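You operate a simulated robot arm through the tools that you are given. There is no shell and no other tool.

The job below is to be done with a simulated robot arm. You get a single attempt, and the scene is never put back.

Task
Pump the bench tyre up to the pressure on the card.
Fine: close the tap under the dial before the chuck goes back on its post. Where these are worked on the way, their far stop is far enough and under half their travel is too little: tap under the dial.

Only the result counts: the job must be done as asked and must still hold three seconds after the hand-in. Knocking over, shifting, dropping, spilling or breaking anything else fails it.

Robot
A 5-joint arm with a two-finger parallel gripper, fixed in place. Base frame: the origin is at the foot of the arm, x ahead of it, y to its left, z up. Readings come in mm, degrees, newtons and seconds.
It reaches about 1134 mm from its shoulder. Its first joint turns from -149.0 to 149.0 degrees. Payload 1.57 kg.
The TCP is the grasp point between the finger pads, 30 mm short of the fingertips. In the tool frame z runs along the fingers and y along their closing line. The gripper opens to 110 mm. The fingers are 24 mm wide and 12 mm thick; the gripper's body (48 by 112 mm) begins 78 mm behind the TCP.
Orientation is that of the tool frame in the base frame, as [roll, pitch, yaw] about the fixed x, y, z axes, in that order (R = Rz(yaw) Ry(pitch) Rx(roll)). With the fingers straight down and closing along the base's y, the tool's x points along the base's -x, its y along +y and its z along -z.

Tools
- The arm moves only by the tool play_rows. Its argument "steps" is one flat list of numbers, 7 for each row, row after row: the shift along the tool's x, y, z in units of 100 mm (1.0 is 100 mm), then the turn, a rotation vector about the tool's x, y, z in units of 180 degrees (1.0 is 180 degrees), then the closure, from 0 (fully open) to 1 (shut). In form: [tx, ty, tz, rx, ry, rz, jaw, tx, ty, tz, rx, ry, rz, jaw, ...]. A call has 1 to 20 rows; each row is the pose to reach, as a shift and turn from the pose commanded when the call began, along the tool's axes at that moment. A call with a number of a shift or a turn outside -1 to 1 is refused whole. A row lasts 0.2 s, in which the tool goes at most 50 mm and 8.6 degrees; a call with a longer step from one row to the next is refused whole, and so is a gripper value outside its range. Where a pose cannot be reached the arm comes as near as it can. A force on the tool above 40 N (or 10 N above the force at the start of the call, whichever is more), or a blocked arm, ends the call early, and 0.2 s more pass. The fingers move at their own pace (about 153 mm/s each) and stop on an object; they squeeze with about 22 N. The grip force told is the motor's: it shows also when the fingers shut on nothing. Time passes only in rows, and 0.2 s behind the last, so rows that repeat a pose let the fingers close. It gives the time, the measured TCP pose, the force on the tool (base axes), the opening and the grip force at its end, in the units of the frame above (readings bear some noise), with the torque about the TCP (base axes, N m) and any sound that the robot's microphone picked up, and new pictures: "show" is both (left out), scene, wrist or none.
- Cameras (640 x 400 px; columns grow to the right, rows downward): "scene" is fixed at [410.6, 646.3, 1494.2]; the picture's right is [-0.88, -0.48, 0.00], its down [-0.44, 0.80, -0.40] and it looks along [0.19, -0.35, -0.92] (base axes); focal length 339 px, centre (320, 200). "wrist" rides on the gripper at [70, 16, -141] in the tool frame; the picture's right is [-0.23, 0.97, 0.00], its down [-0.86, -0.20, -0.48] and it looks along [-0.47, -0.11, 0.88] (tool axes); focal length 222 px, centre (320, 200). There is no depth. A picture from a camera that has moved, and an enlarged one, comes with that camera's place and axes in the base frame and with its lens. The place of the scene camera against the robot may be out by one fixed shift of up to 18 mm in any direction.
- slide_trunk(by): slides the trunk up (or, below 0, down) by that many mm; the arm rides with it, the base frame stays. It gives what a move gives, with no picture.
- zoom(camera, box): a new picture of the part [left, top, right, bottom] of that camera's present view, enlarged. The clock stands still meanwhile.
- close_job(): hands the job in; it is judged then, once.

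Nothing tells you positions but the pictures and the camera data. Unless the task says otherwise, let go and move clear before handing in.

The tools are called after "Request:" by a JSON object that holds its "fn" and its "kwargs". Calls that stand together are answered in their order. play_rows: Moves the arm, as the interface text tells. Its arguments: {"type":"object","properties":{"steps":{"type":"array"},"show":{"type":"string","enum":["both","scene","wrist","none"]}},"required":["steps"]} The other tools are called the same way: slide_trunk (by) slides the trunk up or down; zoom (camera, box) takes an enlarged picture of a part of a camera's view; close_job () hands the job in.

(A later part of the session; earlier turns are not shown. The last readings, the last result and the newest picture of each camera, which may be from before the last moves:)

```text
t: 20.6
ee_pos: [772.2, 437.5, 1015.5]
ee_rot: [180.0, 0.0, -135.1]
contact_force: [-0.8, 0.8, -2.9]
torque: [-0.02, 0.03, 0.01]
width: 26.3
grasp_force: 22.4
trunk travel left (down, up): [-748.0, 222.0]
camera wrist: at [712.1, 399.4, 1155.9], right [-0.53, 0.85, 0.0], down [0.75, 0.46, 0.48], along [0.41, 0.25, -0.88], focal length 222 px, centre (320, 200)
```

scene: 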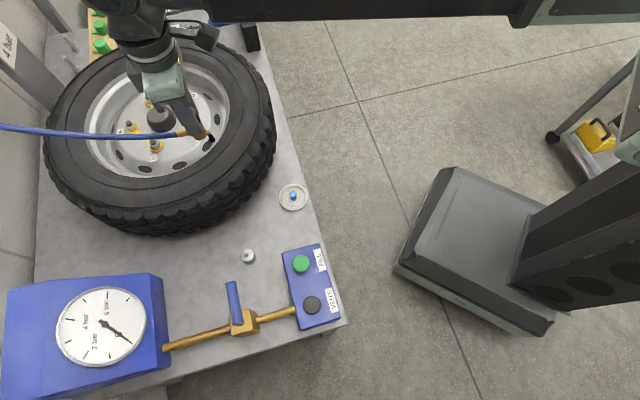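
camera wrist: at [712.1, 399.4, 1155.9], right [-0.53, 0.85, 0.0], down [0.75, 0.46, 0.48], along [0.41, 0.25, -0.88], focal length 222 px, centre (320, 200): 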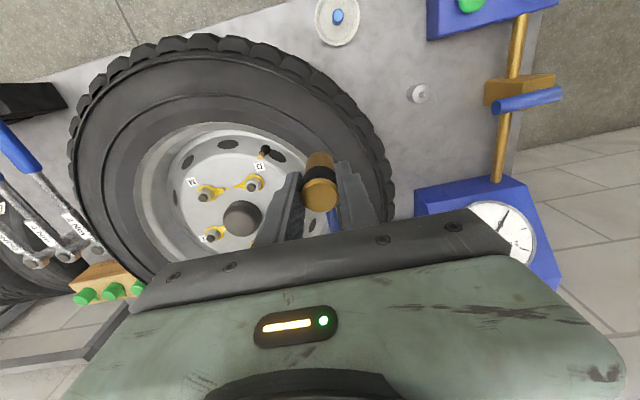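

Request:
{"fn": "play_rows", "kwargs": {"steps": [-0.01, -0.25, 0, 0, 0, 0, 1, -0.02, -0.5, 0, 0, 0, 0, 1, -0.04, -0.75, 0, 0, 0, 0, 1, -0.047, -0.894, 0, 0, 0, 0, 1, -0.047, -0.894, 0, 0, 0, 0, 1], "show": "both"}}

Request:
{"fn": "zoom", "kwargs": {"camera": "wrist", "box": [240, 100, 400, 220]}}

Request:
{"fn": "zoom", "kwargs": {"camera": "scene", "box": [150, 60, 270, 160]}}

```text
t: 21.8
ee_pos: [837.4, 376.9, 1015.4]
ee_rot: [-179.9, 0.0, -135.0]
contact_force: [0.9, -0.5, -0.6]
torque: [-0.01, 0.02, 0.03]
width: 26.4
grasp_force: 22.5
trunk travel left (down, up): [-748.0, 222.0]
camera wrist: at [777.4, 339.4, 1156.0], right [-0.53, 0.85, 0.0], down [0.75, 0.46, 0.48], along [0.41, 0.25, -0.88], focal length 222 px, centre (320, 200)
```

scene: 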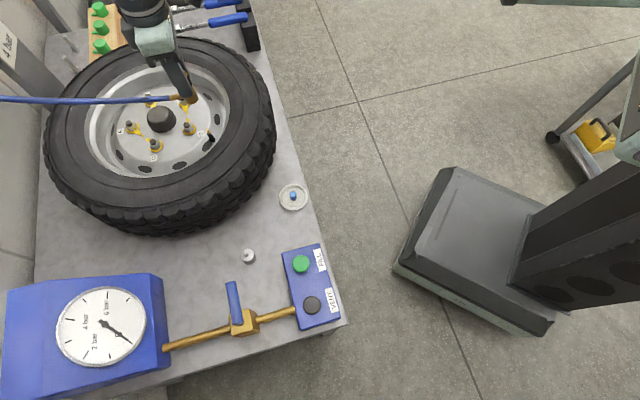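
wrist: 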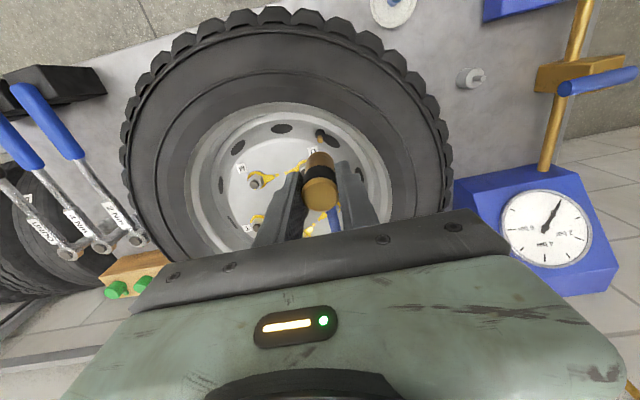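

```text
3.33 times, centred on (320, 160) of wrist
camera zoom: at [777.4, 339.4, 1156.0], right [-0.53, 0.85, 0.0], down [0.75, 0.46, 0.48], along [0.41, 0.25, -0.88], focal length 740 px, centre (320, 333)
```

zoom: 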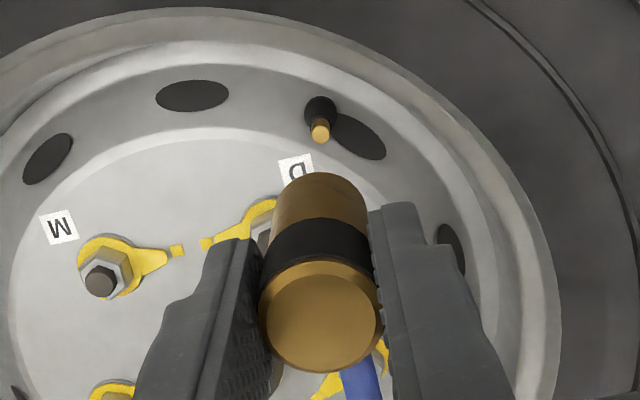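

```text
4.00 times, centred on (210, 110) of scene
camera zoom: at [410.6, 646.3, 1494.2], right [-0.88, -0.48, 0.0], down [-0.44, 0.8, -0.4], along [0.19, -0.35, -0.92], focal length 1356 px, centre (760, 560)
```

zoom: 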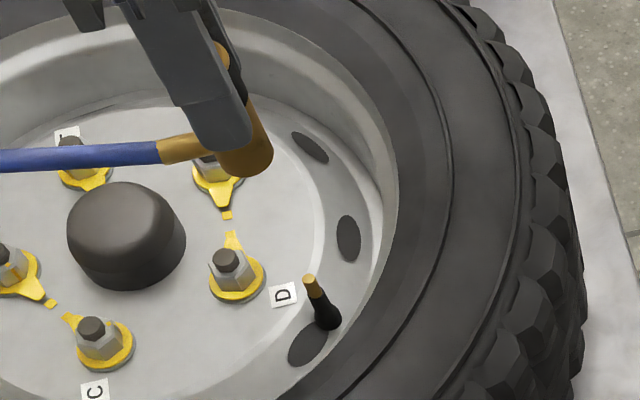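

Request:
{"fn": "zoom", "kwargs": {"camera": "wrist", "box": [290, 140, 350, 220]}}

Request:
{"fn": "zoom", "kwargs": {"camera": "scene", "box": [170, 60, 230, 110]}}

```text
5.00 times, centred on (320, 180) of wrist
camera zoom: at [777.4, 339.4, 1156.0], right [-0.53, 0.85, 0.0], down [0.75, 0.46, 0.48], along [0.41, 0.25, -0.88], focal length 1111 px, centre (320, 300)
```

zoom: 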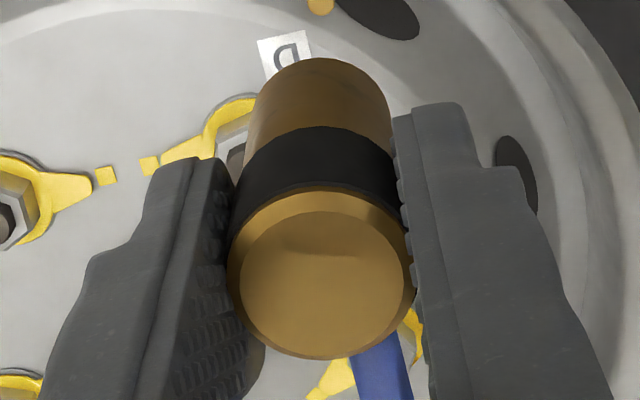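

```text
8.00 times, centred on (200, 85) of scene
camera zoom: at [410.6, 646.3, 1494.2], right [-0.88, -0.48, 0.0], down [-0.44, 0.8, -0.4], along [0.19, -0.35, -0.92], focal length 2711 px, centre (1280, 1120)
```

zoom: 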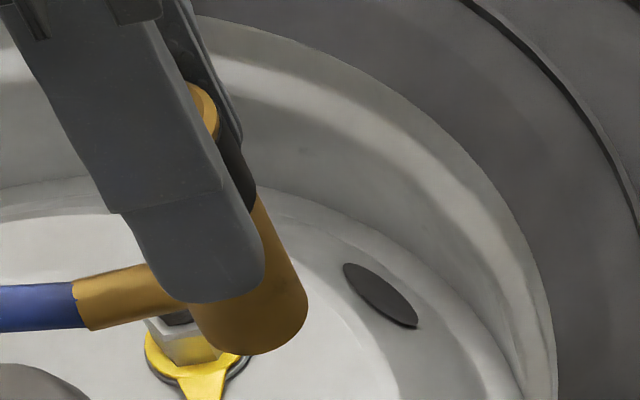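

The chuck hangs nearly vertical, having slid down about 5 mm in the grip. I'll correct a couple of millimetres and lower to just above the stem tip to verify alignment.

Request:
{"fn": "play_rows", "kwargs": {"steps": [-0.021, -0.011, 0, 0, 0, 0, 1, -0.021, -0.011, 0, 0, 0, 0, 1], "show": "none"}}

Request:
{"fn": "slide_trunk", "kwargs": {"by": -82}}

Request:
{"fn": "play_rows", "kwargs": {"steps": [0, 0, 0, 0, 0, 0, 1], "show": "both"}}

Request:
{"fn": "zoom", "kwargs": {"camera": "scene", "box": [180, 100, 240, 150]}}

Request:
{"fn": "zoom", "kwargs": {"camera": "wrist", "box": [270, 120, 370, 220]}}

```text
t: 22.4
ee_pos: [839.8, 377.7, 1014.9]
ee_rot: [179.9, 0.0, -135.0]
contact_force: [0.6, -0.6, -1.0]
torque: [0.04, -0.02, -0.03]
width: 26.4
grasp_force: 21.9
trunk travel left (down, up): [-748.0, 222.0]
```

```text
t: 23.6
ee_pos: [839.7, 378.0, 933.0]
ee_rot: [180.0, 0.0, -135.0]
contact_force: [-0.2, 0.0, -2.0]
torque: [-0.01, -0.01, 0.0]
width: 25.9
grasp_force: 21.2
trunk travel left (down, up): [-666.0, 304.0]
```

```text
t: 24.0
ee_pos: [840.2, 377.6, 931.6]
ee_rot: [179.9, 0.0, -134.9]
contact_force: [-0.2, 0.5, -1.4]
torque: [-0.01, 0.01, -0.01]
width: 26.1
grasp_force: 22.1
trunk travel left (down, up): [-666.0, 304.0]
camera wrist: at [779.6, 340.3, 1074.0], right [-0.53, 0.85, 0.0], down [0.75, 0.46, 0.48], along [0.41, 0.25, -0.88], focal length 222 px, centre (320, 200)
```

scene: 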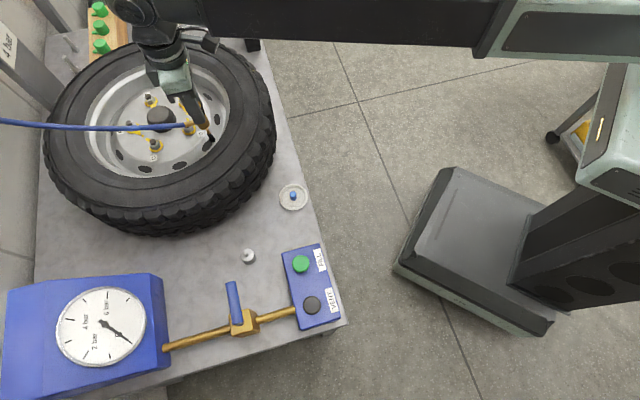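
wrist: 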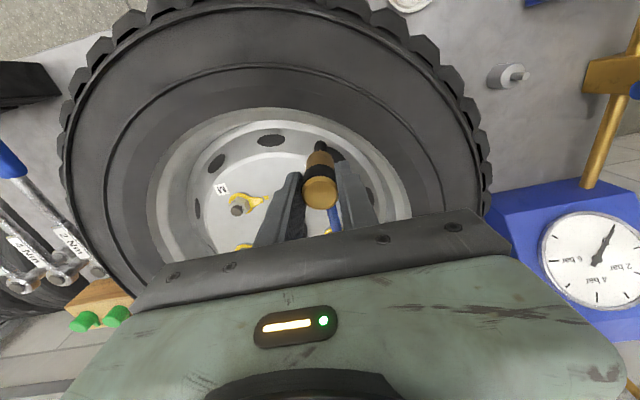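

```text
8.00 times, centred on (210, 125) of scene
camera zoom: at [410.6, 646.3, 1494.2], right [-0.88, -0.48, 0.0], down [-0.44, 0.8, -0.4], along [0.19, -0.35, -0.92], focal length 2711 px, centre (1200, 800)
```

zoom: 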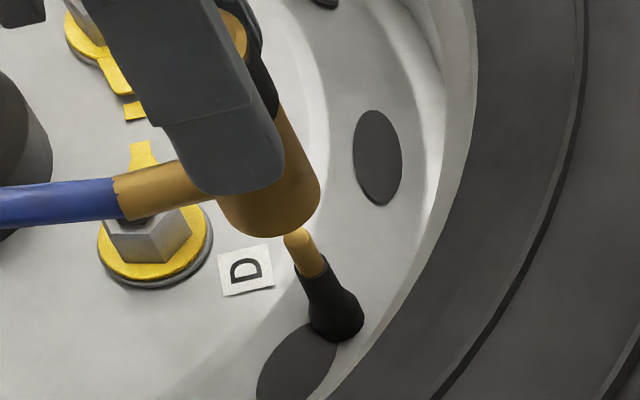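

```text
4.00 times, centred on (320, 170) of wrist
camera zoom: at [779.6, 340.3, 1074.0], right [-0.53, 0.85, 0.0], down [0.75, 0.46, 0.48], along [0.41, 0.25, -0.88], focal length 888 px, centre (320, 320)
```

zoom: 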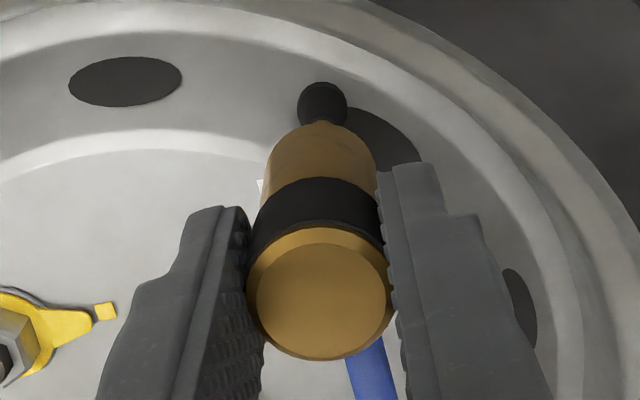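

The chuck bottom sits about 19 mm above the stem tip and within about 2 mm laterally. I'll nudge it and lower to just above contact for another check.

Request:
{"fn": "play_rows", "kwargs": {"steps": [0.0127, 0.0014, 0, 0, 0, 0, 1, 0.0127, 0.0014, 0, 0, 0, 0, 1], "show": "none"}}

Request:
{"fn": "slide_trunk", "kwargs": {"by": -15}}

Request:
{"fn": "zoom", "kwargs": {"camera": "scene", "box": [190, 110, 230, 143]}}

Request:
{"fn": "zoom", "kwargs": {"camera": "wrist", "box": [270, 120, 370, 220]}}

```text
t: 24.6
ee_pos: [838.5, 376.5, 932.2]
ee_rot: [-180.0, 0.1, -135.0]
contact_force: [0.2, 0.0, -2.0]
torque: [0.03, 0.01, 0.01]
width: 26.0
grasp_force: 22.1
trunk travel left (down, up): [-666.0, 304.0]
```

```text
t: 25.2
ee_pos: [839.5, 377.5, 918.5]
ee_rot: [-180.0, 0.0, -135.0]
contact_force: [0.2, 0.0, -1.8]
torque: [0.0, -0.01, 0.04]
width: 25.7
grasp_force: 22.1
trunk travel left (down, up): [-651.0, 319.0]
```

```text
12.12 times, centred on (210, 126) of scene
camera zoom: at [410.6, 646.3, 1494.2], right [-0.88, -0.48, 0.0], down [-0.44, 0.8, -0.4], along [0.19, -0.35, -0.92], focal length 4108 px, centre (1653, 1091)
```

zoom: 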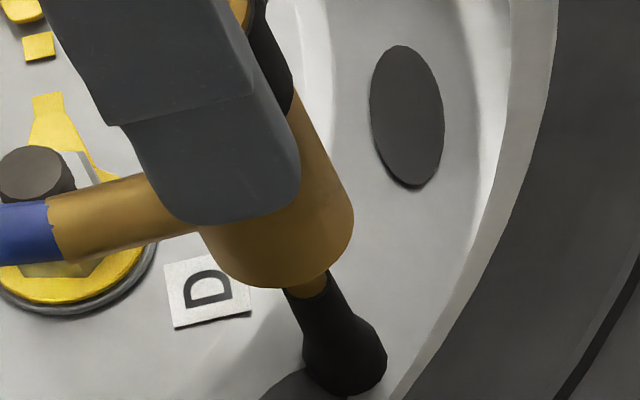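

```text
4.00 times, centred on (320, 170) of wrist
camera zoom: at [778.6, 339.3, 1058.9], right [-0.53, 0.85, 0.0], down [0.75, 0.46, 0.48], along [0.41, 0.25, -0.88], focal length 888 px, centre (320, 320)
```

zoom: 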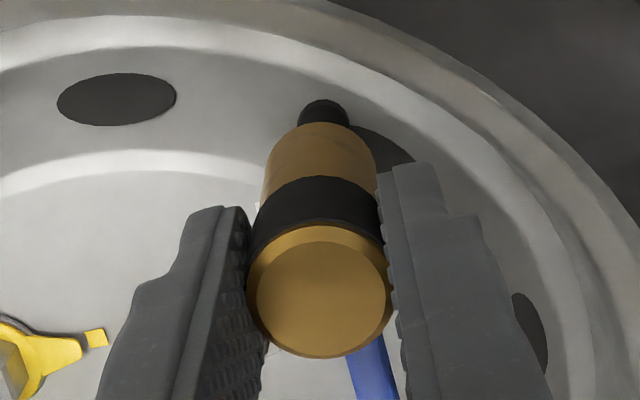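

The chuck axis now lines up with the stem. I'll lower in small steps while watching the force.

Request:
{"fn": "slide_trunk", "kwargs": {"by": -8}}

Request:
{"fn": "play_rows", "kwargs": {"steps": [0, 0, 0, 0, 0, 0, 1], "show": "none"}}

Request:
{"fn": "zoom", "kwargs": {"camera": "scene", "box": [190, 110, 230, 143]}}

```text
t: 25.8
ee_pos: [838.9, 378.3, 909.6]
ee_rot: [-180.0, -0.1, -135.0]
contact_force: [0.4, 0.6, -1.4]
torque: [0.02, -0.06, 0.03]
width: 26.1
grasp_force: 22.2
trunk travel left (down, up): [-643.0, 327.0]
```

```text
t: 26.2
ee_pos: [839.5, 376.0, 909.6]
ee_rot: [-180.0, 0.1, -135.0]
contact_force: [-0.6, 0.0, -1.1]
torque: [0.02, 0.01, 0.0]
width: 25.8
grasp_force: 22.1
trunk travel left (down, up): [-643.0, 327.0]
```

```text
12.12 times, centred on (210, 126) of scene
camera zoom: at [410.6, 646.3, 1494.2], right [-0.88, -0.48, 0.0], down [-0.44, 0.8, -0.4], along [0.19, -0.35, -0.92], focal length 4108 px, centre (1653, 1091)
```

zoom: 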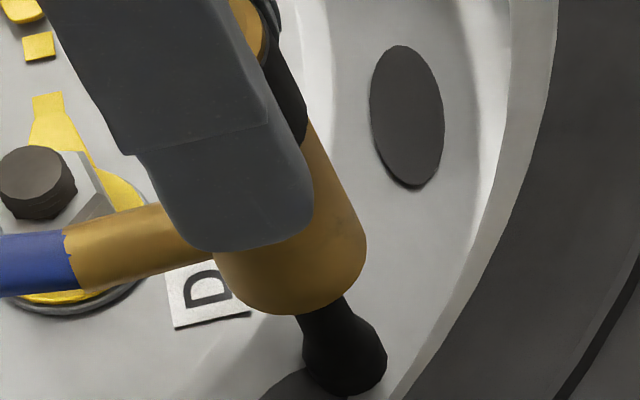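

Request:
{"fn": "slide_trunk", "kwargs": {"by": -7}}

Request:
{"fn": "play_rows", "kwargs": {"steps": [0, 0, 0, 0, 0, 0, 1], "show": "none"}}

Request:
{"fn": "zoom", "kwargs": {"camera": "scene", "box": [190, 110, 230, 143]}}

```text
t: 26.7
ee_pos: [839.4, 378.4, 902.1]
ee_rot: [-180.0, 0.0, -134.9]
contact_force: [0.7, -0.1, -0.8]
torque: [-0.01, 0.01, -0.01]
width: 25.9
grasp_force: 21.8
trunk travel left (down, up): [-636.0, 334.0]
```

```text
t: 27.1
ee_pos: [839.0, 376.5, 902.4]
ee_rot: [179.9, 0.0, -135.0]
contact_force: [0.7, 0.9, -1.1]
torque: [0.01, 0.04, -0.02]
width: 26.0
grasp_force: 22.2
trunk travel left (down, up): [-636.0, 334.0]
```

```text
12.12 times, centred on (210, 126) of scene
camera zoom: at [410.6, 646.3, 1494.2], right [-0.88, -0.48, 0.0], down [-0.44, 0.8, -0.4], along [0.19, -0.35, -0.92], focal length 4108 px, centre (1653, 1091)
```

zoom: 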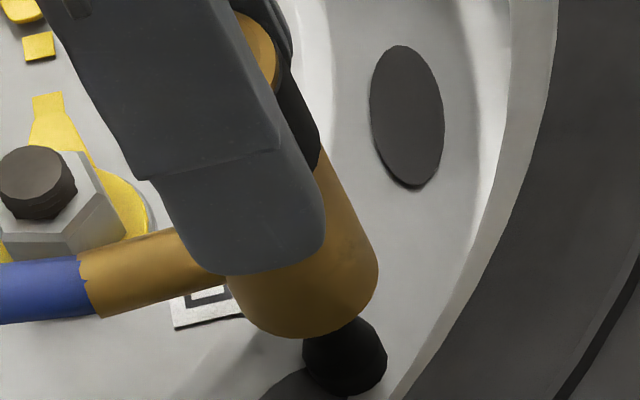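

Request:
{"fn": "slide_trunk", "kwargs": {"by": -5}}

Request:
{"fn": "play_rows", "kwargs": {"steps": [0, 0, 0, 0, 0, 0, 1], "show": "none"}}

Request:
{"fn": "zoom", "kwargs": {"camera": "scene", "box": [190, 110, 230, 143]}}

Request:
{"fn": "zoom", "kwargs": {"camera": "wrist", "box": [270, 120, 370, 220]}}

```text
t: 27.7
ee_pos: [839.7, 376.6, 898.0]
ee_rot: [179.9, 0.0, -135.0]
contact_force: [-0.2, -0.5, -1.3]
torque: [-0.01, 0.02, 0.01]
width: 26.2
grasp_force: 22.1
trunk travel left (down, up): [-631.0, 339.0]
```

```text
t: 28.1
ee_pos: [839.1, 378.0, 898.2]
ee_rot: [-180.0, 0.0, -135.0]
contact_force: [0.0, -0.3, -1.6]
torque: [-0.01, -0.01, 0.0]
width: 25.9
grasp_force: 22.1
trunk travel left (down, up): [-631.0, 339.0]
```

```text
12.12 times, centred on (210, 126) of scene
camera zoom: at [410.6, 646.3, 1494.2], right [-0.88, -0.48, 0.0], down [-0.44, 0.8, -0.4], along [0.19, -0.35, -0.92], focal length 4108 px, centre (1653, 1091)
```

zoom: 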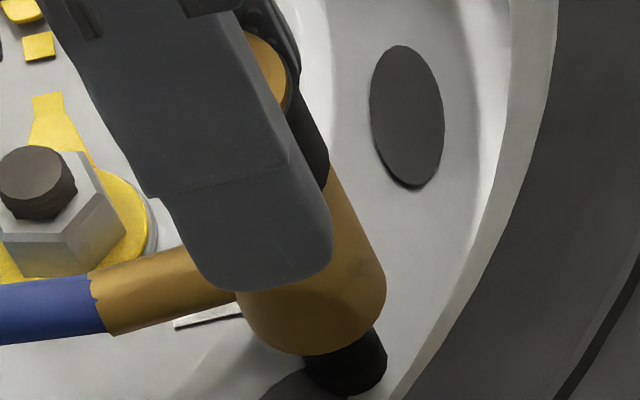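

```text
4.00 times, centred on (320, 170) of wrist
camera zoom: at [778.7, 339.4, 1038.9], right [-0.53, 0.85, 0.0], down [0.75, 0.46, 0.48], along [0.41, 0.25, -0.88], focal length 888 px, centre (320, 320)
```

zoom: 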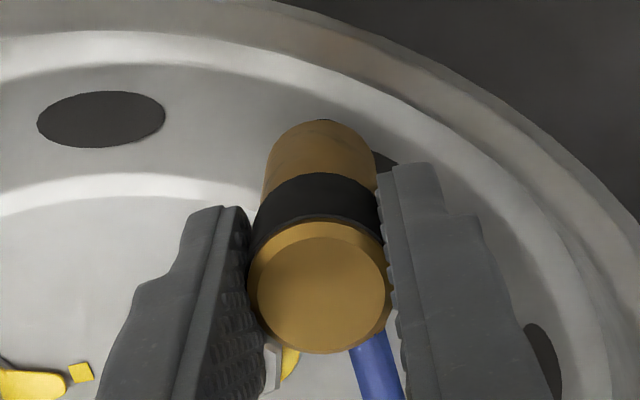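

Request:
{"fn": "slide_trunk", "kwargs": {"by": -4}}

Request:
{"fn": "slide_trunk", "kwargs": {"by": -3}}

Request:
{"fn": "play_rows", "kwargs": {"steps": [0, 0, 0, 0, 0, 0, 1], "show": "none"}}

Request:
{"fn": "zoom", "kwargs": {"camera": "scene", "box": [190, 110, 230, 143]}}

Request:
{"fn": "zoom", "kwargs": {"camera": "wrist", "box": [270, 120, 370, 220]}}

```text
t: 28.6
ee_pos: [838.1, 377.2, 894.6]
ee_rot: [-179.9, 0.0, -135.0]
contact_force: [1.7, 0.5, 11.2]
torque: [0.11, -0.11, -0.02]
width: 25.9
grasp_force: 22.0
trunk travel left (down, up): [-627.0, 343.0]
```

```text
t: 29.1
ee_pos: [838.6, 375.4, 893.2]
ee_rot: [180.0, 0.2, -135.1]
contact_force: [8.7, 1.0, 28.7]
torque: [0.08, -0.45, -0.06]
width: 25.9
grasp_force: 21.6
trunk travel left (down, up): [-624.0, 346.0]
```

```text
t: 29.5
ee_pos: [838.3, 377.3, 892.4]
ee_rot: [-179.9, 0.2, -135.1]
contact_force: [10.1, 0.6, 31.3]
torque: [0.08, -0.44, -0.02]
width: 25.4
grasp_force: 21.7
trunk travel left (down, up): [-624.0, 346.0]
```

```text
12.12 times, centred on (210, 126) of scene
camera zoom: at [410.6, 646.3, 1494.2], right [-0.88, -0.48, 0.0], down [-0.44, 0.8, -0.4], along [0.19, -0.35, -0.92], focal length 4108 px, centre (1653, 1091)
```

zoom: 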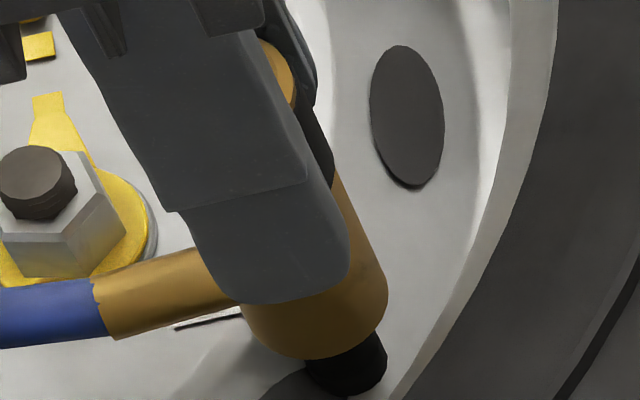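

```text
4.00 times, centred on (320, 170) of wrist
camera zoom: at [777.0, 338.2, 1034.1], right [-0.53, 0.85, 0.0], down [0.74, 0.46, 0.48], along [0.41, 0.25, -0.88], focal length 888 px, centre (320, 320)
```

zoom: 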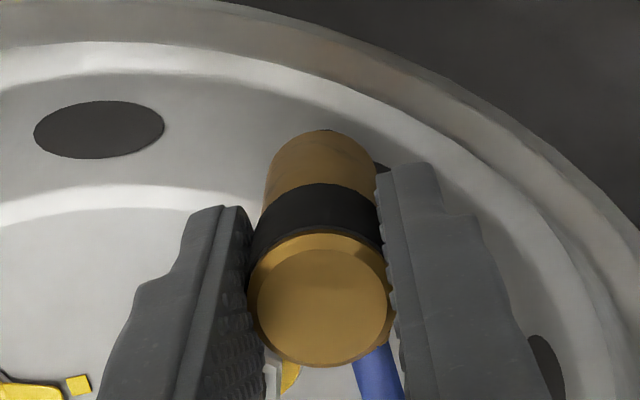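

The chuck bottomed on the stem with about 30 N. I'll relieve the load, check the dial, then release it with a small opening.

Request:
{"fn": "slide_trunk", "kwargs": {"by": 2.5}}

Request:
{"fn": "play_rows", "kwargs": {"steps": [0, 0, 0, 0, 0, 0, 0.7, 0, 0, 0, 0, 0, 0, 0.6, 0, 0, 0, 0, 0, 0, 0.6], "show": "both"}}

Request:
{"fn": "zoom", "kwargs": {"camera": "scene", "box": [190, 110, 230, 143]}}

Request:
{"fn": "zoom", "kwargs": {"camera": "scene", "box": [40, 270, 160, 380]}}

```text
t: 30.0
ee_pos: [838.9, 377.4, 893.2]
ee_rot: [179.8, -0.1, -135.0]
contact_force: [-1.6, -2.8, 3.2]
torque: [-0.2, 0.14, 0.0]
width: 26.0
grasp_force: 22.2
trunk travel left (down, up): [-627.0, 343.0]
```

```text
t: 30.8
ee_pos: [838.8, 377.5, 893.0]
ee_rot: [-180.0, 0.0, -135.0]
contact_force: [-0.3, -0.1, -0.2]
torque: [-0.02, 0.01, 0.03]
width: 44.1
grasp_force: 0.0
trunk travel left (down, up): [-627.0, 343.0]
camera wrist: at [778.5, 339.4, 1034.6], right [-0.53, 0.85, 0.0], down [0.75, 0.46, 0.48], along [0.41, 0.25, -0.88], focal length 222 px, centre (320, 200)
```

scene: 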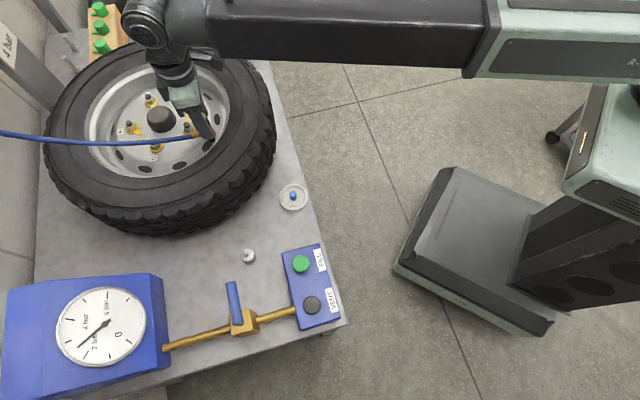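
wrist: 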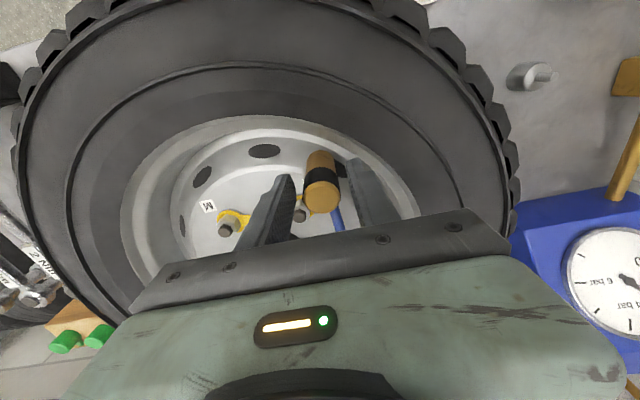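

```text
12.12 times, centred on (210, 126) of scene
camera zoom: at [410.6, 646.3, 1494.2], right [-0.88, -0.48, 0.0], down [-0.44, 0.8, -0.4], along [0.19, -0.35, -0.92], focal length 4108 px, centre (1653, 1091)
```

zoom: 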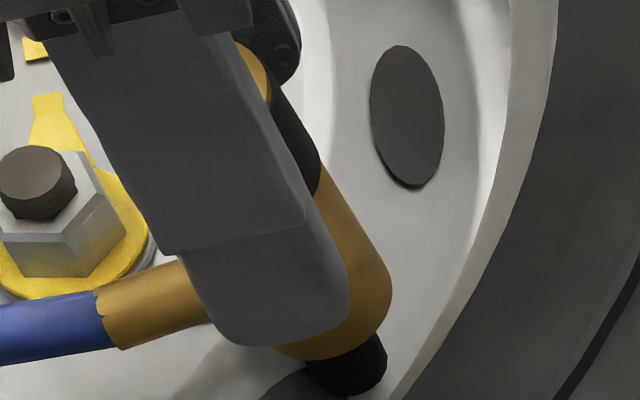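

```text
3.64 times, centred on (100, 325) of scene
camera zoom: at [410.6, 646.3, 1494.2], right [-0.88, -0.48, 0.0], down [-0.44, 0.8, -0.4], along [0.19, -0.35, -0.92], focal length 1232 px, centre (1120, -254)
```

zoom: 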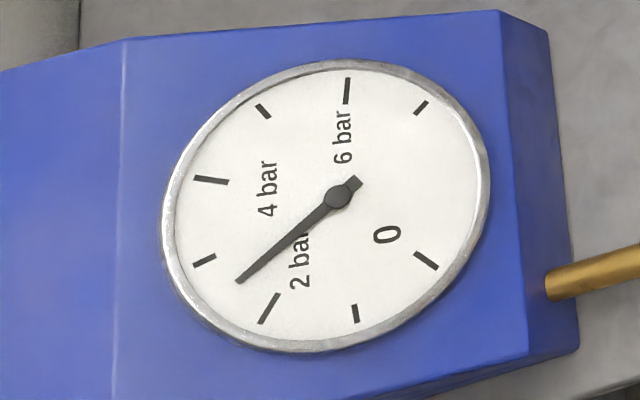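

The dial jumped to about 2.4 bar, so the chuck is connected to the tyre. I'll leave it there and raise the tool clear.

Request:
{"fn": "slide_trunk", "kwargs": {"by": 50}}

Request:
{"fn": "slide_trunk", "kwargs": {"by": 70}}

Request:
{"fn": "play_rows", "kwargs": {"steps": [0, 0, 0, 0, 0, 0, 0.6], "show": "both"}}

Request:
{"fn": "zoom", "kwargs": {"camera": "scene", "box": [180, 95, 240, 145]}}

Request:
{"fn": "zoom", "kwargs": {"camera": "scene", "box": [40, 270, 160, 380]}}

```text
t: 31.8
ee_pos: [839.2, 378.2, 943.6]
ee_rot: [180.0, 0.0, -135.0]
contact_force: [0.2, -0.1, -0.3]
torque: [0.0, -0.04, 0.0]
width: 44.3
grasp_force: 0.2
trunk travel left (down, up): [-677.0, 293.0]
```

```text
t: 32.8
ee_pos: [839.2, 377.0, 1012.4]
ee_rot: [-180.0, 0.0, -135.0]
contact_force: [0.7, 0.6, 0.5]
torque: [0.0, 0.0, 0.0]
width: 44.2
grasp_force: 0.0
trunk travel left (down, up): [-747.0, 223.0]
```

```text
t: 33.2
ee_pos: [839.8, 376.5, 1013.8]
ee_rot: [-179.9, 0.0, -134.9]
contact_force: [0.2, 0.1, -0.2]
torque: [-0.04, 0.02, 0.0]
width: 43.8
grasp_force: 0.1
trunk travel left (down, up): [-747.0, 223.0]
camera wrist: at [778.5, 339.4, 1154.5], right [-0.53, 0.85, 0.0], down [0.75, 0.46, 0.48], along [0.41, 0.25, -0.88], focal length 222 px, centre (320, 200)
```

scene: 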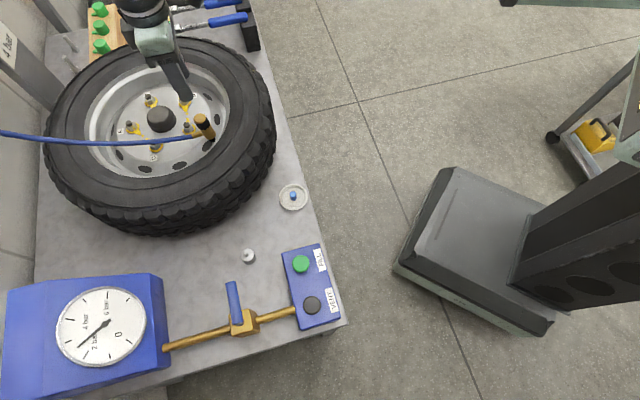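
wrist: 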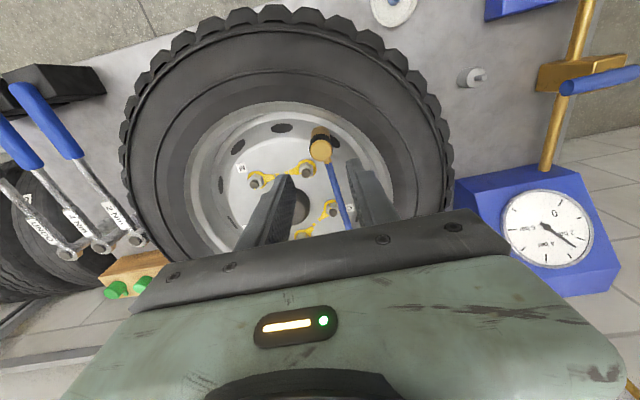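

```text
8.00 times, centred on (210, 120) of scene
camera zoom: at [410.6, 646.3, 1494.2], right [-0.88, -0.48, 0.0], down [-0.44, 0.8, -0.4], along [0.19, -0.35, -0.92], focal length 2711 px, centre (1200, 840)
```

zoom: 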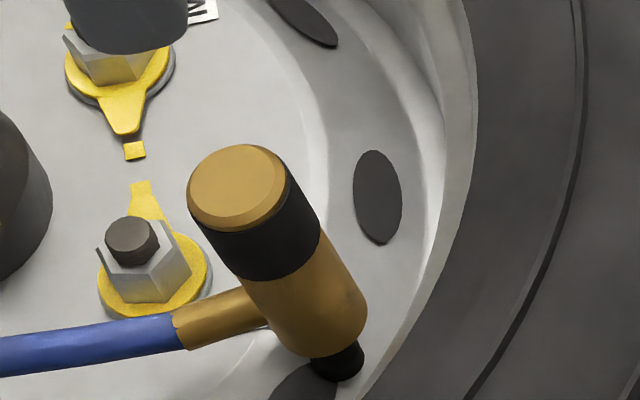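

```text
3.64 times, centred on (100, 325) of scene
camera zoom: at [410.6, 646.3, 1494.2], right [-0.88, -0.48, 0.0], down [-0.44, 0.8, -0.4], along [0.19, -0.35, -0.92], focal length 1232 px, centre (1120, -254)
```

zoom: 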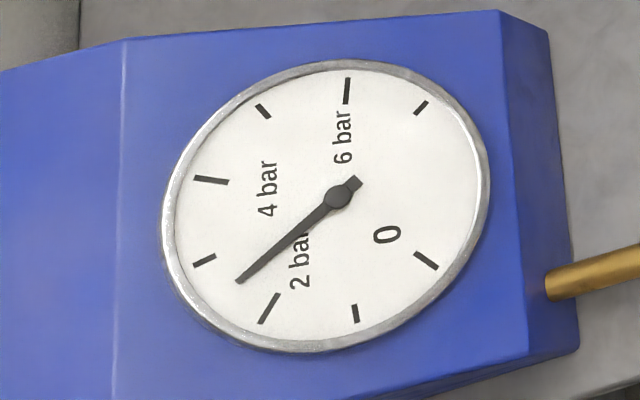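

The chuck stays on the stem and the dial reads about 2.4 bar. I'll move to above the FILL button at about (516.5, 524.7, 757) with the jaws closed.

Request:
{"fn": "play_rows", "kwargs": {"steps": [0.155, 0.415, 0, 0, 0, 0, 0.8, 0.31, 0.83, 0, 0, 0, 0, 1], "show": "none"}}

Request:
{"fn": "play_rows", "kwargs": {"steps": [0.155, 0.415, 0, 0, 0, 0, 1, 0.31, 0.83, 0, 0, 0, 0, 1], "show": "none"}}

Request:
{"fn": "play_rows", "kwargs": {"steps": [0.155, 0.415, 0, 0, 0, 0, 1, 0.31, 0.83, 0, 0, 0, 0, 1], "show": "none"}}

Request:
{"fn": "play_rows", "kwargs": {"steps": [0.155, 0.415, 0, 0, 0, 0, 1, 0.312, 0.833, 0, 0, 0, 0, 1, 0.312, 0.833, 0, 0, 0, 0, 1], "show": "both"}}

```text
t: 33.8
ee_pos: [759.0, 412.2, 1013.3]
ee_rot: [180.0, 0.1, -135.0]
contact_force: [0.4, 0.1, -0.9]
torque: [0.03, 0.05, -0.04]
width: 0.2
grasp_force: 21.1
trunk travel left (down, up): [-747.0, 223.0]
```

```text
t: 34.4
ee_pos: [679.6, 449.7, 1013.1]
ee_rot: [-180.0, 0.1, -135.0]
contact_force: [0.0, -0.3, -0.2]
torque: [-0.01, 0.0, -0.03]
width: 0.3
grasp_force: 21.6
trunk travel left (down, up): [-747.0, 223.0]
```

```text
t: 35.0
ee_pos: [598.0, 485.7, 1013.1]
ee_rot: [-180.0, 0.0, -135.0]
contact_force: [-0.2, -0.7, -0.3]
torque: [-0.01, -0.04, -0.02]
width: 0.1
grasp_force: 21.5
trunk travel left (down, up): [-747.0, 223.0]
```

```text
t: 35.8
ee_pos: [516.2, 523.6, 1013.3]
ee_rot: [-180.0, 0.1, -135.0]
contact_force: [-1.1, 0.1, -0.2]
torque: [0.0, -0.01, -0.01]
width: 0.2
grasp_force: 21.3
trunk travel left (down, up): [-747.0, 223.0]
camera wrist: at [455.5, 485.3, 1154.6], right [-0.53, 0.85, 0.0], down [0.75, 0.46, 0.48], along [0.41, 0.25, -0.88], focal length 222 px, centre (320, 200)
```

scene: 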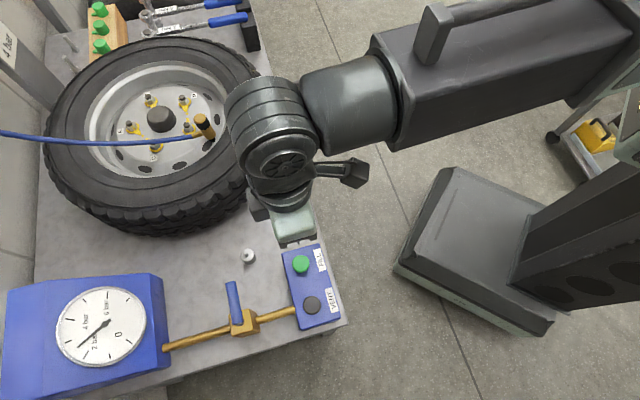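
wrist: 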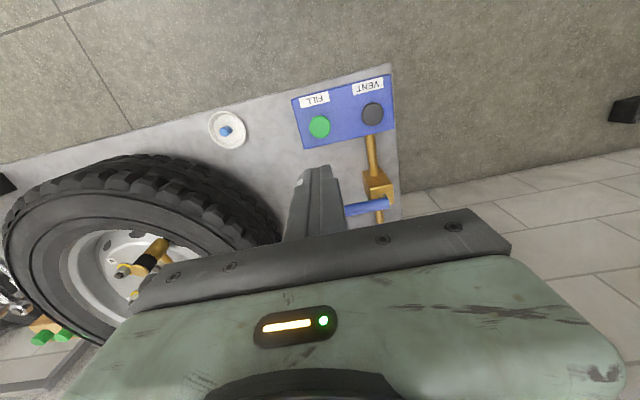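

Request:
{"fn": "slide_trunk", "kwargs": {"by": -150}}

Request:
{"fn": "slide_trunk", "kwargs": {"by": -66}}

Request:
{"fn": "play_rows", "kwargs": {"steps": [0, 0, 0, 0, 0, 0, 1], "show": "both"}}

Request:
{"fn": "zoom", "kwargs": {"camera": "scene", "box": [260, 230, 350, 310]}}

```text
t: 37.6
ee_pos: [516.5, 523.3, 863.3]
ee_rot: [180.0, 0.0, -134.9]
contact_force: [0.1, -0.1, -0.4]
torque: [0.01, -0.01, 0.02]
width: 0.3
grasp_force: 21.3
trunk travel left (down, up): [-597.0, 373.0]
```

```text
t: 38.6
ee_pos: [516.3, 522.7, 798.2]
ee_rot: [-179.9, 0.0, -135.0]
contact_force: [0.6, -0.1, -0.2]
torque: [-0.01, 0.01, -0.02]
width: 0.0
grasp_force: 21.0
trunk travel left (down, up): [-531.0, 439.0]
```

```text
t: 39.0
ee_pos: [516.4, 522.9, 796.6]
ee_rot: [-180.0, 0.0, -135.0]
contact_force: [0.1, 0.1, 0.3]
torque: [-0.01, 0.01, -0.03]
width: 0.0
grasp_force: 21.0
trunk travel left (down, up): [-531.0, 439.0]
camera wrist: at [455.8, 485.0, 938.7], right [-0.53, 0.85, 0.0], down [0.75, 0.46, 0.48], along [0.41, 0.25, -0.88], focal length 222 px, centre (320, 200)
```

scene: 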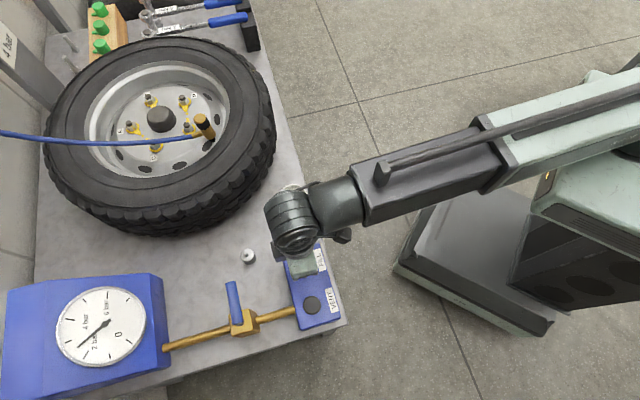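
wrist: 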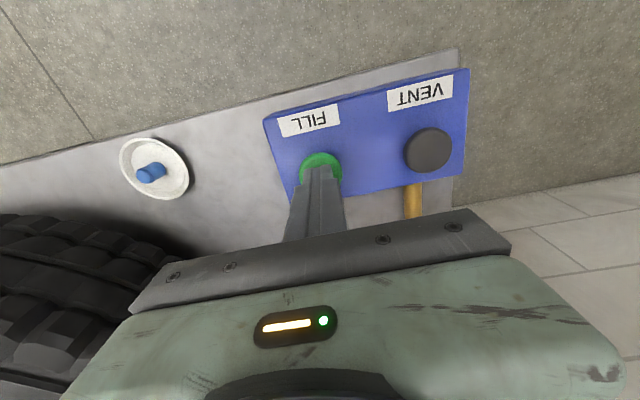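

```text
5.00 times, centred on (305, 270) of scene
camera zoom: at [410.6, 646.3, 1494.2], right [-0.88, -0.48, 0.0], down [-0.44, 0.8, -0.4], along [0.19, -0.35, -0.92], focal length 1695 px, centre (395, -150)
```

zoom: 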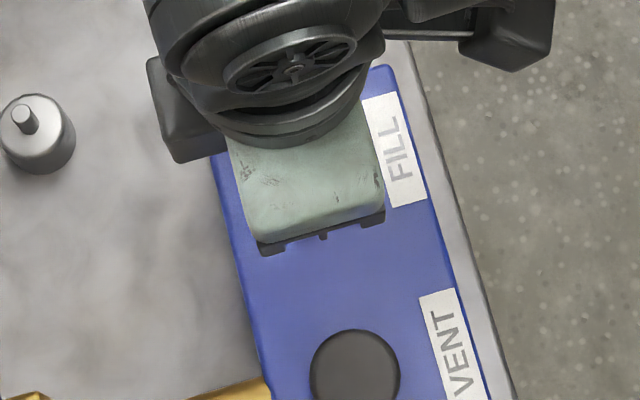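

Request:
{"fn": "slide_trunk", "kwargs": {"by": -8}}

Request:
{"fn": "slide_trunk", "kwargs": {"by": -3}}

Request:
{"fn": "zoom", "kwargs": {"camera": "scene", "box": [40, 270, 160, 380]}}

```text
t: 39.6
ee_pos: [516.4, 523.3, 788.2]
ee_rot: [180.0, 0.0, -135.0]
contact_force: [0.2, 0.5, 2.9]
torque: [0.04, -0.07, -0.01]
width: 0.0
grasp_force: 21.6
trunk travel left (down, up): [-523.0, 447.0]
heard: click
```

```text
t: 40.1
ee_pos: [516.5, 523.4, 787.5]
ee_rot: [-180.0, 0.0, -135.0]
contact_force: [3.8, 1.9, 11.7]
torque: [0.11, -0.1, -0.01]
width: 0.0
grasp_force: 20.9
trunk travel left (down, up): [-520.0, 450.0]
```

```text
3.64 times, centred on (100, 325) of scene
camera zoom: at [410.6, 646.3, 1494.2], right [-0.88, -0.48, 0.0], down [-0.44, 0.8, -0.4], along [0.19, -0.35, -0.92], focal length 1232 px, centre (1120, -254)
```

zoom: 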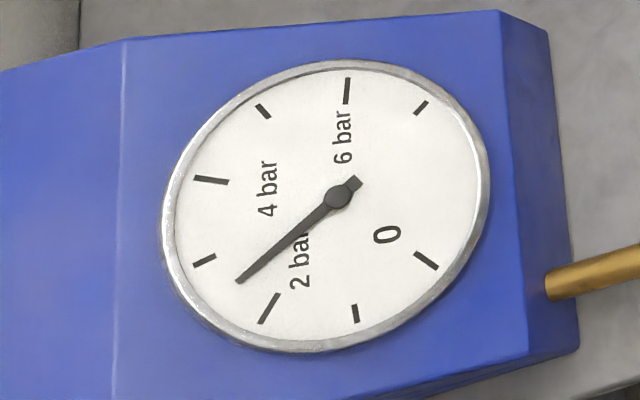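

The FILL button clicked but the dial hasn't moved yet. I'll hold a little and watch.

Request:
{"fn": "play_rows", "kwargs": {"steps": [0, 0, 0, 0, 0, 0, 1, 0, 0, 0, 0, 0, 0, 1], "show": "none"}}

Request:
{"fn": "zoom", "kwargs": {"camera": "scene", "box": [40, 270, 160, 380]}}

```text
t: 40.7
ee_pos: [516.5, 522.1, 787.4]
ee_rot: [-179.9, 0.2, -135.0]
contact_force: [4.3, 5.0, 13.9]
torque: [0.11, -0.1, -0.01]
width: 0.1
grasp_force: 21.8
trunk travel left (down, up): [-520.0, 450.0]
```

```text
3.64 times, centred on (100, 325) of scene
camera zoom: at [410.6, 646.3, 1494.2], right [-0.88, -0.48, 0.0], down [-0.44, 0.8, -0.4], along [0.19, -0.35, -0.92], focal length 1232 px, centre (1120, -254)
```

zoom: 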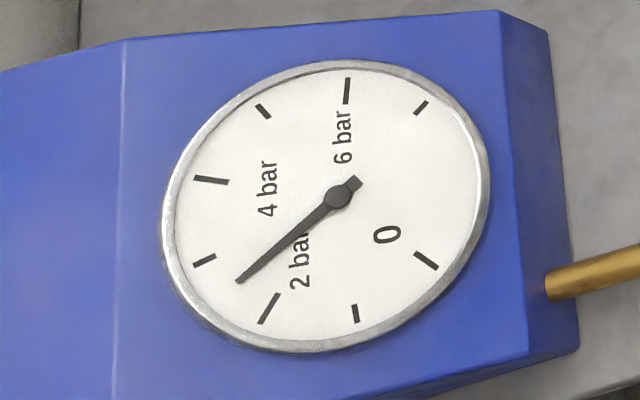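

There's no rise with FILL held, so the tap (handle across the pipe) appears closed. I'll release the button and look at the tap.

Request:
{"fn": "slide_trunk", "kwargs": {"by": 90}}

Request:
{"fn": "play_rows", "kwargs": {"steps": [0.25, 0.2, 0, 0, 0, 0, 1, 0.5, 0.4, 0, 0, 0, 0, 1], "show": "both"}}

Request:
{"fn": "zoom", "kwargs": {"camera": "scene", "box": [200, 270, 300, 350]}}

```text
t: 42.0
ee_pos: [516.8, 523.4, 875.5]
ee_rot: [179.9, 0.0, -135.0]
contact_force: [0.3, -0.2, 0.1]
torque: [-0.03, -0.01, 0.01]
width: 0.3
grasp_force: 21.6
trunk travel left (down, up): [-610.0, 360.0]
```

```text
t: 42.6
ee_pos: [454.9, 513.6, 876.2]
ee_rot: [180.0, 0.0, -135.1]
contact_force: [0.1, 0.0, 0.2]
torque: [-0.01, 0.0, 0.0]
width: 0.2
grasp_force: 21.3
trunk travel left (down, up): [-610.0, 360.0]
camera wrist: at [393.4, 476.0, 1017.6], right [-0.53, 0.85, 0.0], down [0.75, 0.46, 0.48], along [0.41, 0.25, -0.88], focal length 222 px, centre (320, 200)
```

scene: 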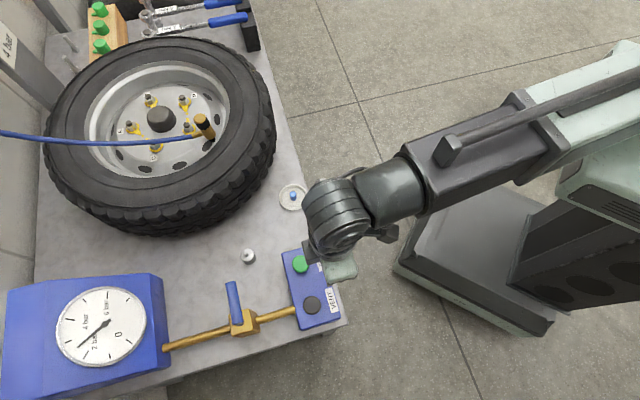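
wrist: 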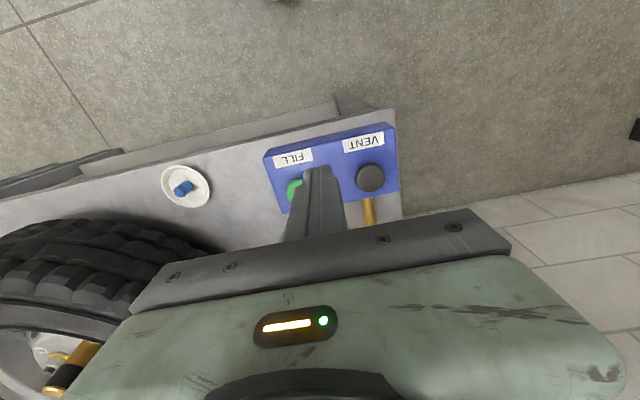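

```text
5.00 times, centred on (250, 310) of scene
camera zoom: at [410.6, 646.3, 1494.2], right [-0.88, -0.48, 0.0], down [-0.44, 0.8, -0.4], along [0.19, -0.35, -0.92], focal length 1695 px, centre (670, -350)
```

zoom: 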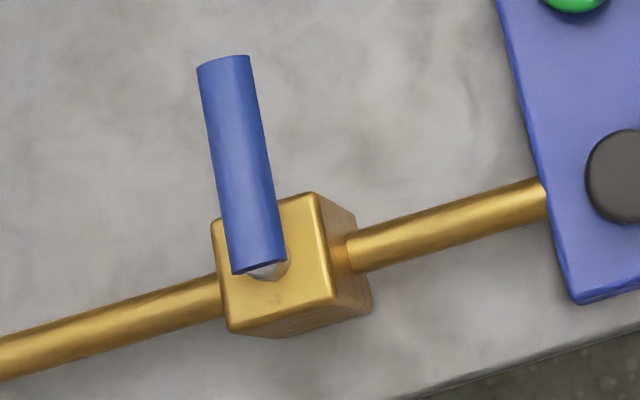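

Request:
{"fn": "slide_trunk", "kwargs": {"by": 70}}

Request:
{"fn": "play_rows", "kwargs": {"steps": [-0.48, 0, 0, 0, 0, 0, 1, -0.96, 0, 0, 0, 0, 0, 1], "show": "none"}}

Request:
{"fn": "play_rows", "kwargs": {"steps": [-0.48, 0, 0, 0, 0, 0, 1, -0.96, 0, 0, 0, 0, 0, 1, -0.96, 0, 0, 0, 0, 0, 1], "show": "wrist"}}

Request:
{"fn": "zoom", "kwargs": {"camera": "wrist", "box": [270, 60, 430, 180]}}

```text
t: 43.7
ee_pos: [454.9, 514.7, 945.4]
ee_rot: [-180.0, 0.0, -135.1]
contact_force: [0.5, 0.2, -0.5]
torque: [0.0, 0.01, -0.01]
width: 0.0
grasp_force: 20.7
trunk travel left (down, up): [-680.0, 290.0]
```

```text
t: 44.3
ee_pos: [524.1, 583.6, 945.9]
ee_rot: [-179.9, 0.0, -134.9]
contact_force: [0.9, 0.0, 0.4]
torque: [0.0, 0.0, 0.02]
width: 0.2
grasp_force: 21.2
trunk travel left (down, up): [-680.0, 290.0]
```

```text
t: 45.1
ee_pos: [591.8, 648.9, 946.7]
ee_rot: [180.0, 0.0, -134.9]
contact_force: [-0.5, -1.1, -0.9]
torque: [0.02, -0.03, -0.04]
width: 0.2
grasp_force: 21.7
trunk travel left (down, up): [-680.0, 290.0]
camera wrist: at [529.9, 610.9, 1087.5], right [-0.53, 0.85, 0.0], down [0.75, 0.46, 0.48], along [0.41, 0.25, -0.88], focal length 222 px, centre (320, 200)
```

wrist: 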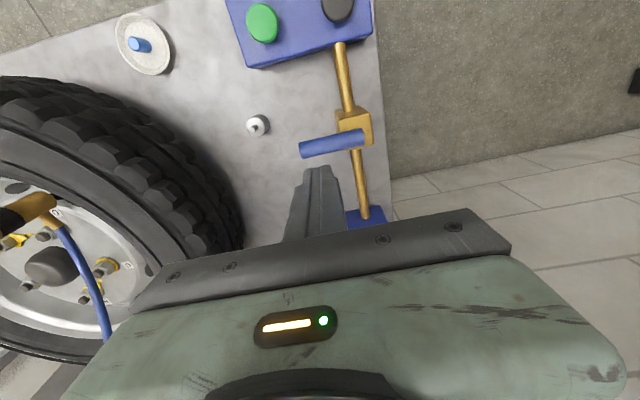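

```text
3.33 times, centred on (350, 120) of wrist
camera zoom: at [529.9, 610.9, 1087.5], right [-0.53, 0.85, 0.0], down [0.75, 0.46, 0.48], along [0.41, 0.25, -0.88], focal length 740 px, centre (220, 467)
```

zoom: 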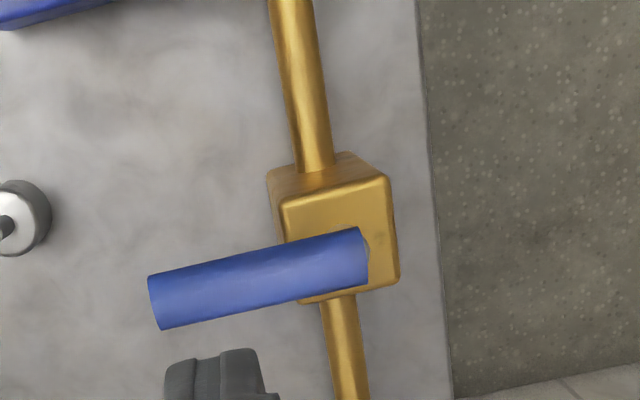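

The tap handle is a horizontal bar at z about 814, from its pivot end at (555, 689) to its free end at (611, 632), bearing about -45° across the pipe. I'll turn the tool to straddle it and open the jaws partly.

Request:
{"fn": "play_rows", "kwargs": {"steps": [-0.01, -0.02, 0, 0, 0, 0.045, 0.55, -0.02, -0.04, 0, 0, 0, 0.09, 0.55, -0.03, -0.059, 0, 0, 0, 0.135, 0.55, -0.03, -0.059, 0, 0, 0, 0.18, 0.55, -0.03, -0.059, 0, 0, 0, 0.225, 0.55, -0.03, -0.059, 0, 0, 0, 0.27, 0.55, -0.03, -0.059, 0, 0, 0, 0.315, 0.55, -0.03, -0.059, 0, 0, 0, 0.36, 0.55, -0.03, -0.059, 0, 0, 0, 0.405, 0.55, -0.03, -0.059, 0, 0, 0, 0.45, 0.55, -0.03, -0.059, 0, 0, 0, 0.5, 0.55, -0.03, -0.059, 0, 0, 0, 0.5, 0.55], "show": "both"}}

Request:
{"fn": "zoom", "kwargs": {"camera": "wrist", "box": [240, 80, 400, 240]}}

```text
refused: row 11 steps farther than a row can; nothing moved
```

```text
2.50 times, centred on (320, 160) of wrist
camera zoom: at [529.9, 610.9, 1087.5], right [-0.53, 0.85, 0.0], down [0.75, 0.46, 0.48], along [0.41, 0.25, -0.88], focal length 555 px, centre (320, 300)
```

zoom: 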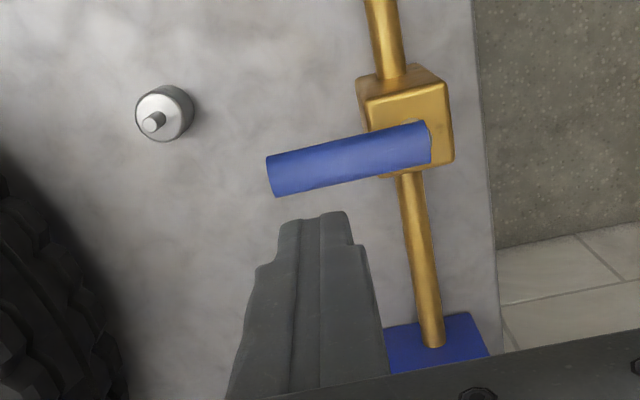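

The last step was too large, so I'll resend with even turns.

Request:
{"fn": "play_rows", "kwargs": {"steps": [-0.01, -0.02, 0, 0, 0, 0.045, 0.55, -0.02, -0.04, 0, 0, 0, 0.09, 0.55, -0.03, -0.059, 0, 0, 0, 0.135, 0.55, -0.03, -0.059, 0, 0, 0, 0.18, 0.55, -0.03, -0.059, 0, 0, 0, 0.225, 0.55, -0.03, -0.059, 0, 0, 0, 0.27, 0.55, -0.03, -0.059, 0, 0, 0, 0.315, 0.55, -0.03, -0.059, 0, 0, 0, 0.36, 0.55, -0.03, -0.059, 0, 0, 0, 0.405, 0.55, -0.03, -0.059, 0, 0, 0, 0.45, 0.55, -0.03, -0.059, 0, 0, 0, 0.48, 0.55, -0.03, -0.059, 0, 0, 0, 0.5, 0.55, -0.03, -0.059, 0, 0, 0, 0.5, 0.55], "show": "both"}}

Request:
{"fn": "zoom", "kwargs": {"camera": "wrist", "box": [240, 80, 400, 240]}}

```text
t: 47.9
ee_pos: [596.3, 648.3, 947.0]
ee_rot: [180.0, 0.0, 134.8]
contact_force: [-0.1, 0.1, 0.7]
torque: [-0.03, 0.01, 0.04]
width: 49.3
grasp_force: 0.1
trunk travel left (down, up): [-680.0, 290.0]
camera wrist: at [558.8, 708.7, 1087.6], right [0.85, 0.53, 0.0], down [0.46, -0.75, 0.48], along [0.25, -0.41, -0.88], focal length 222 px, centre (320, 200)
```

scene: 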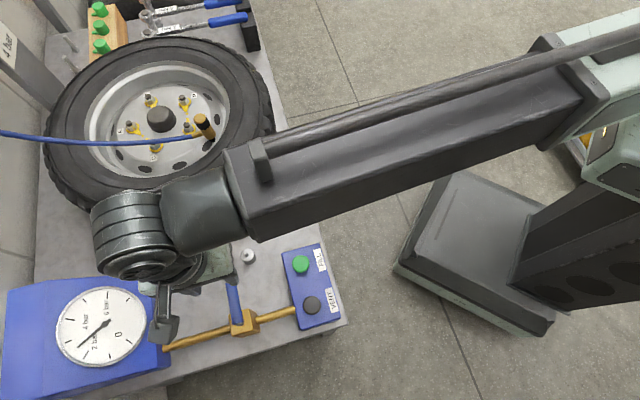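
wrist: 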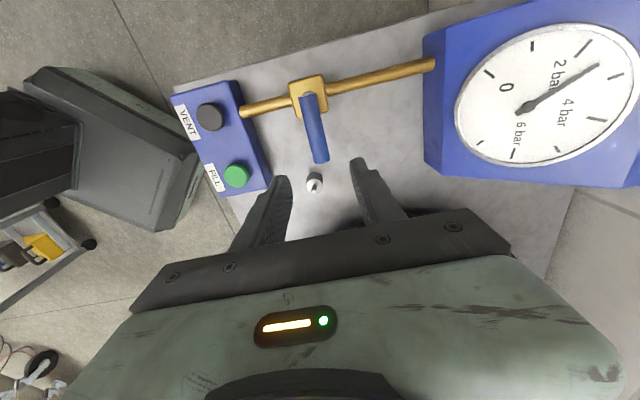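

```text
2.50 times, centred on (320, 160) of wrist
camera zoom: at [558.8, 708.7, 1087.6], right [0.85, 0.53, 0.0], down [0.46, -0.75, 0.48], along [0.25, -0.41, -0.88], focal length 555 px, centre (320, 300)
```

zoom: 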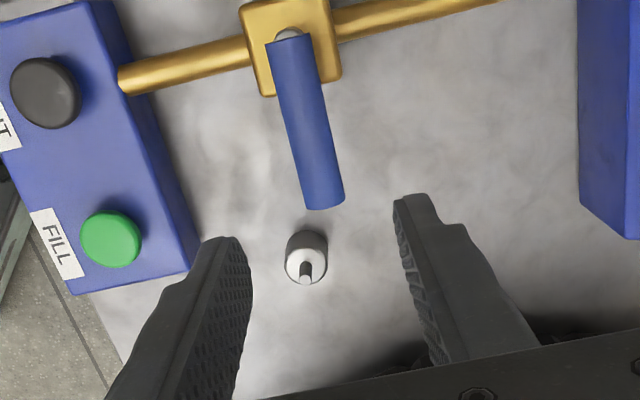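

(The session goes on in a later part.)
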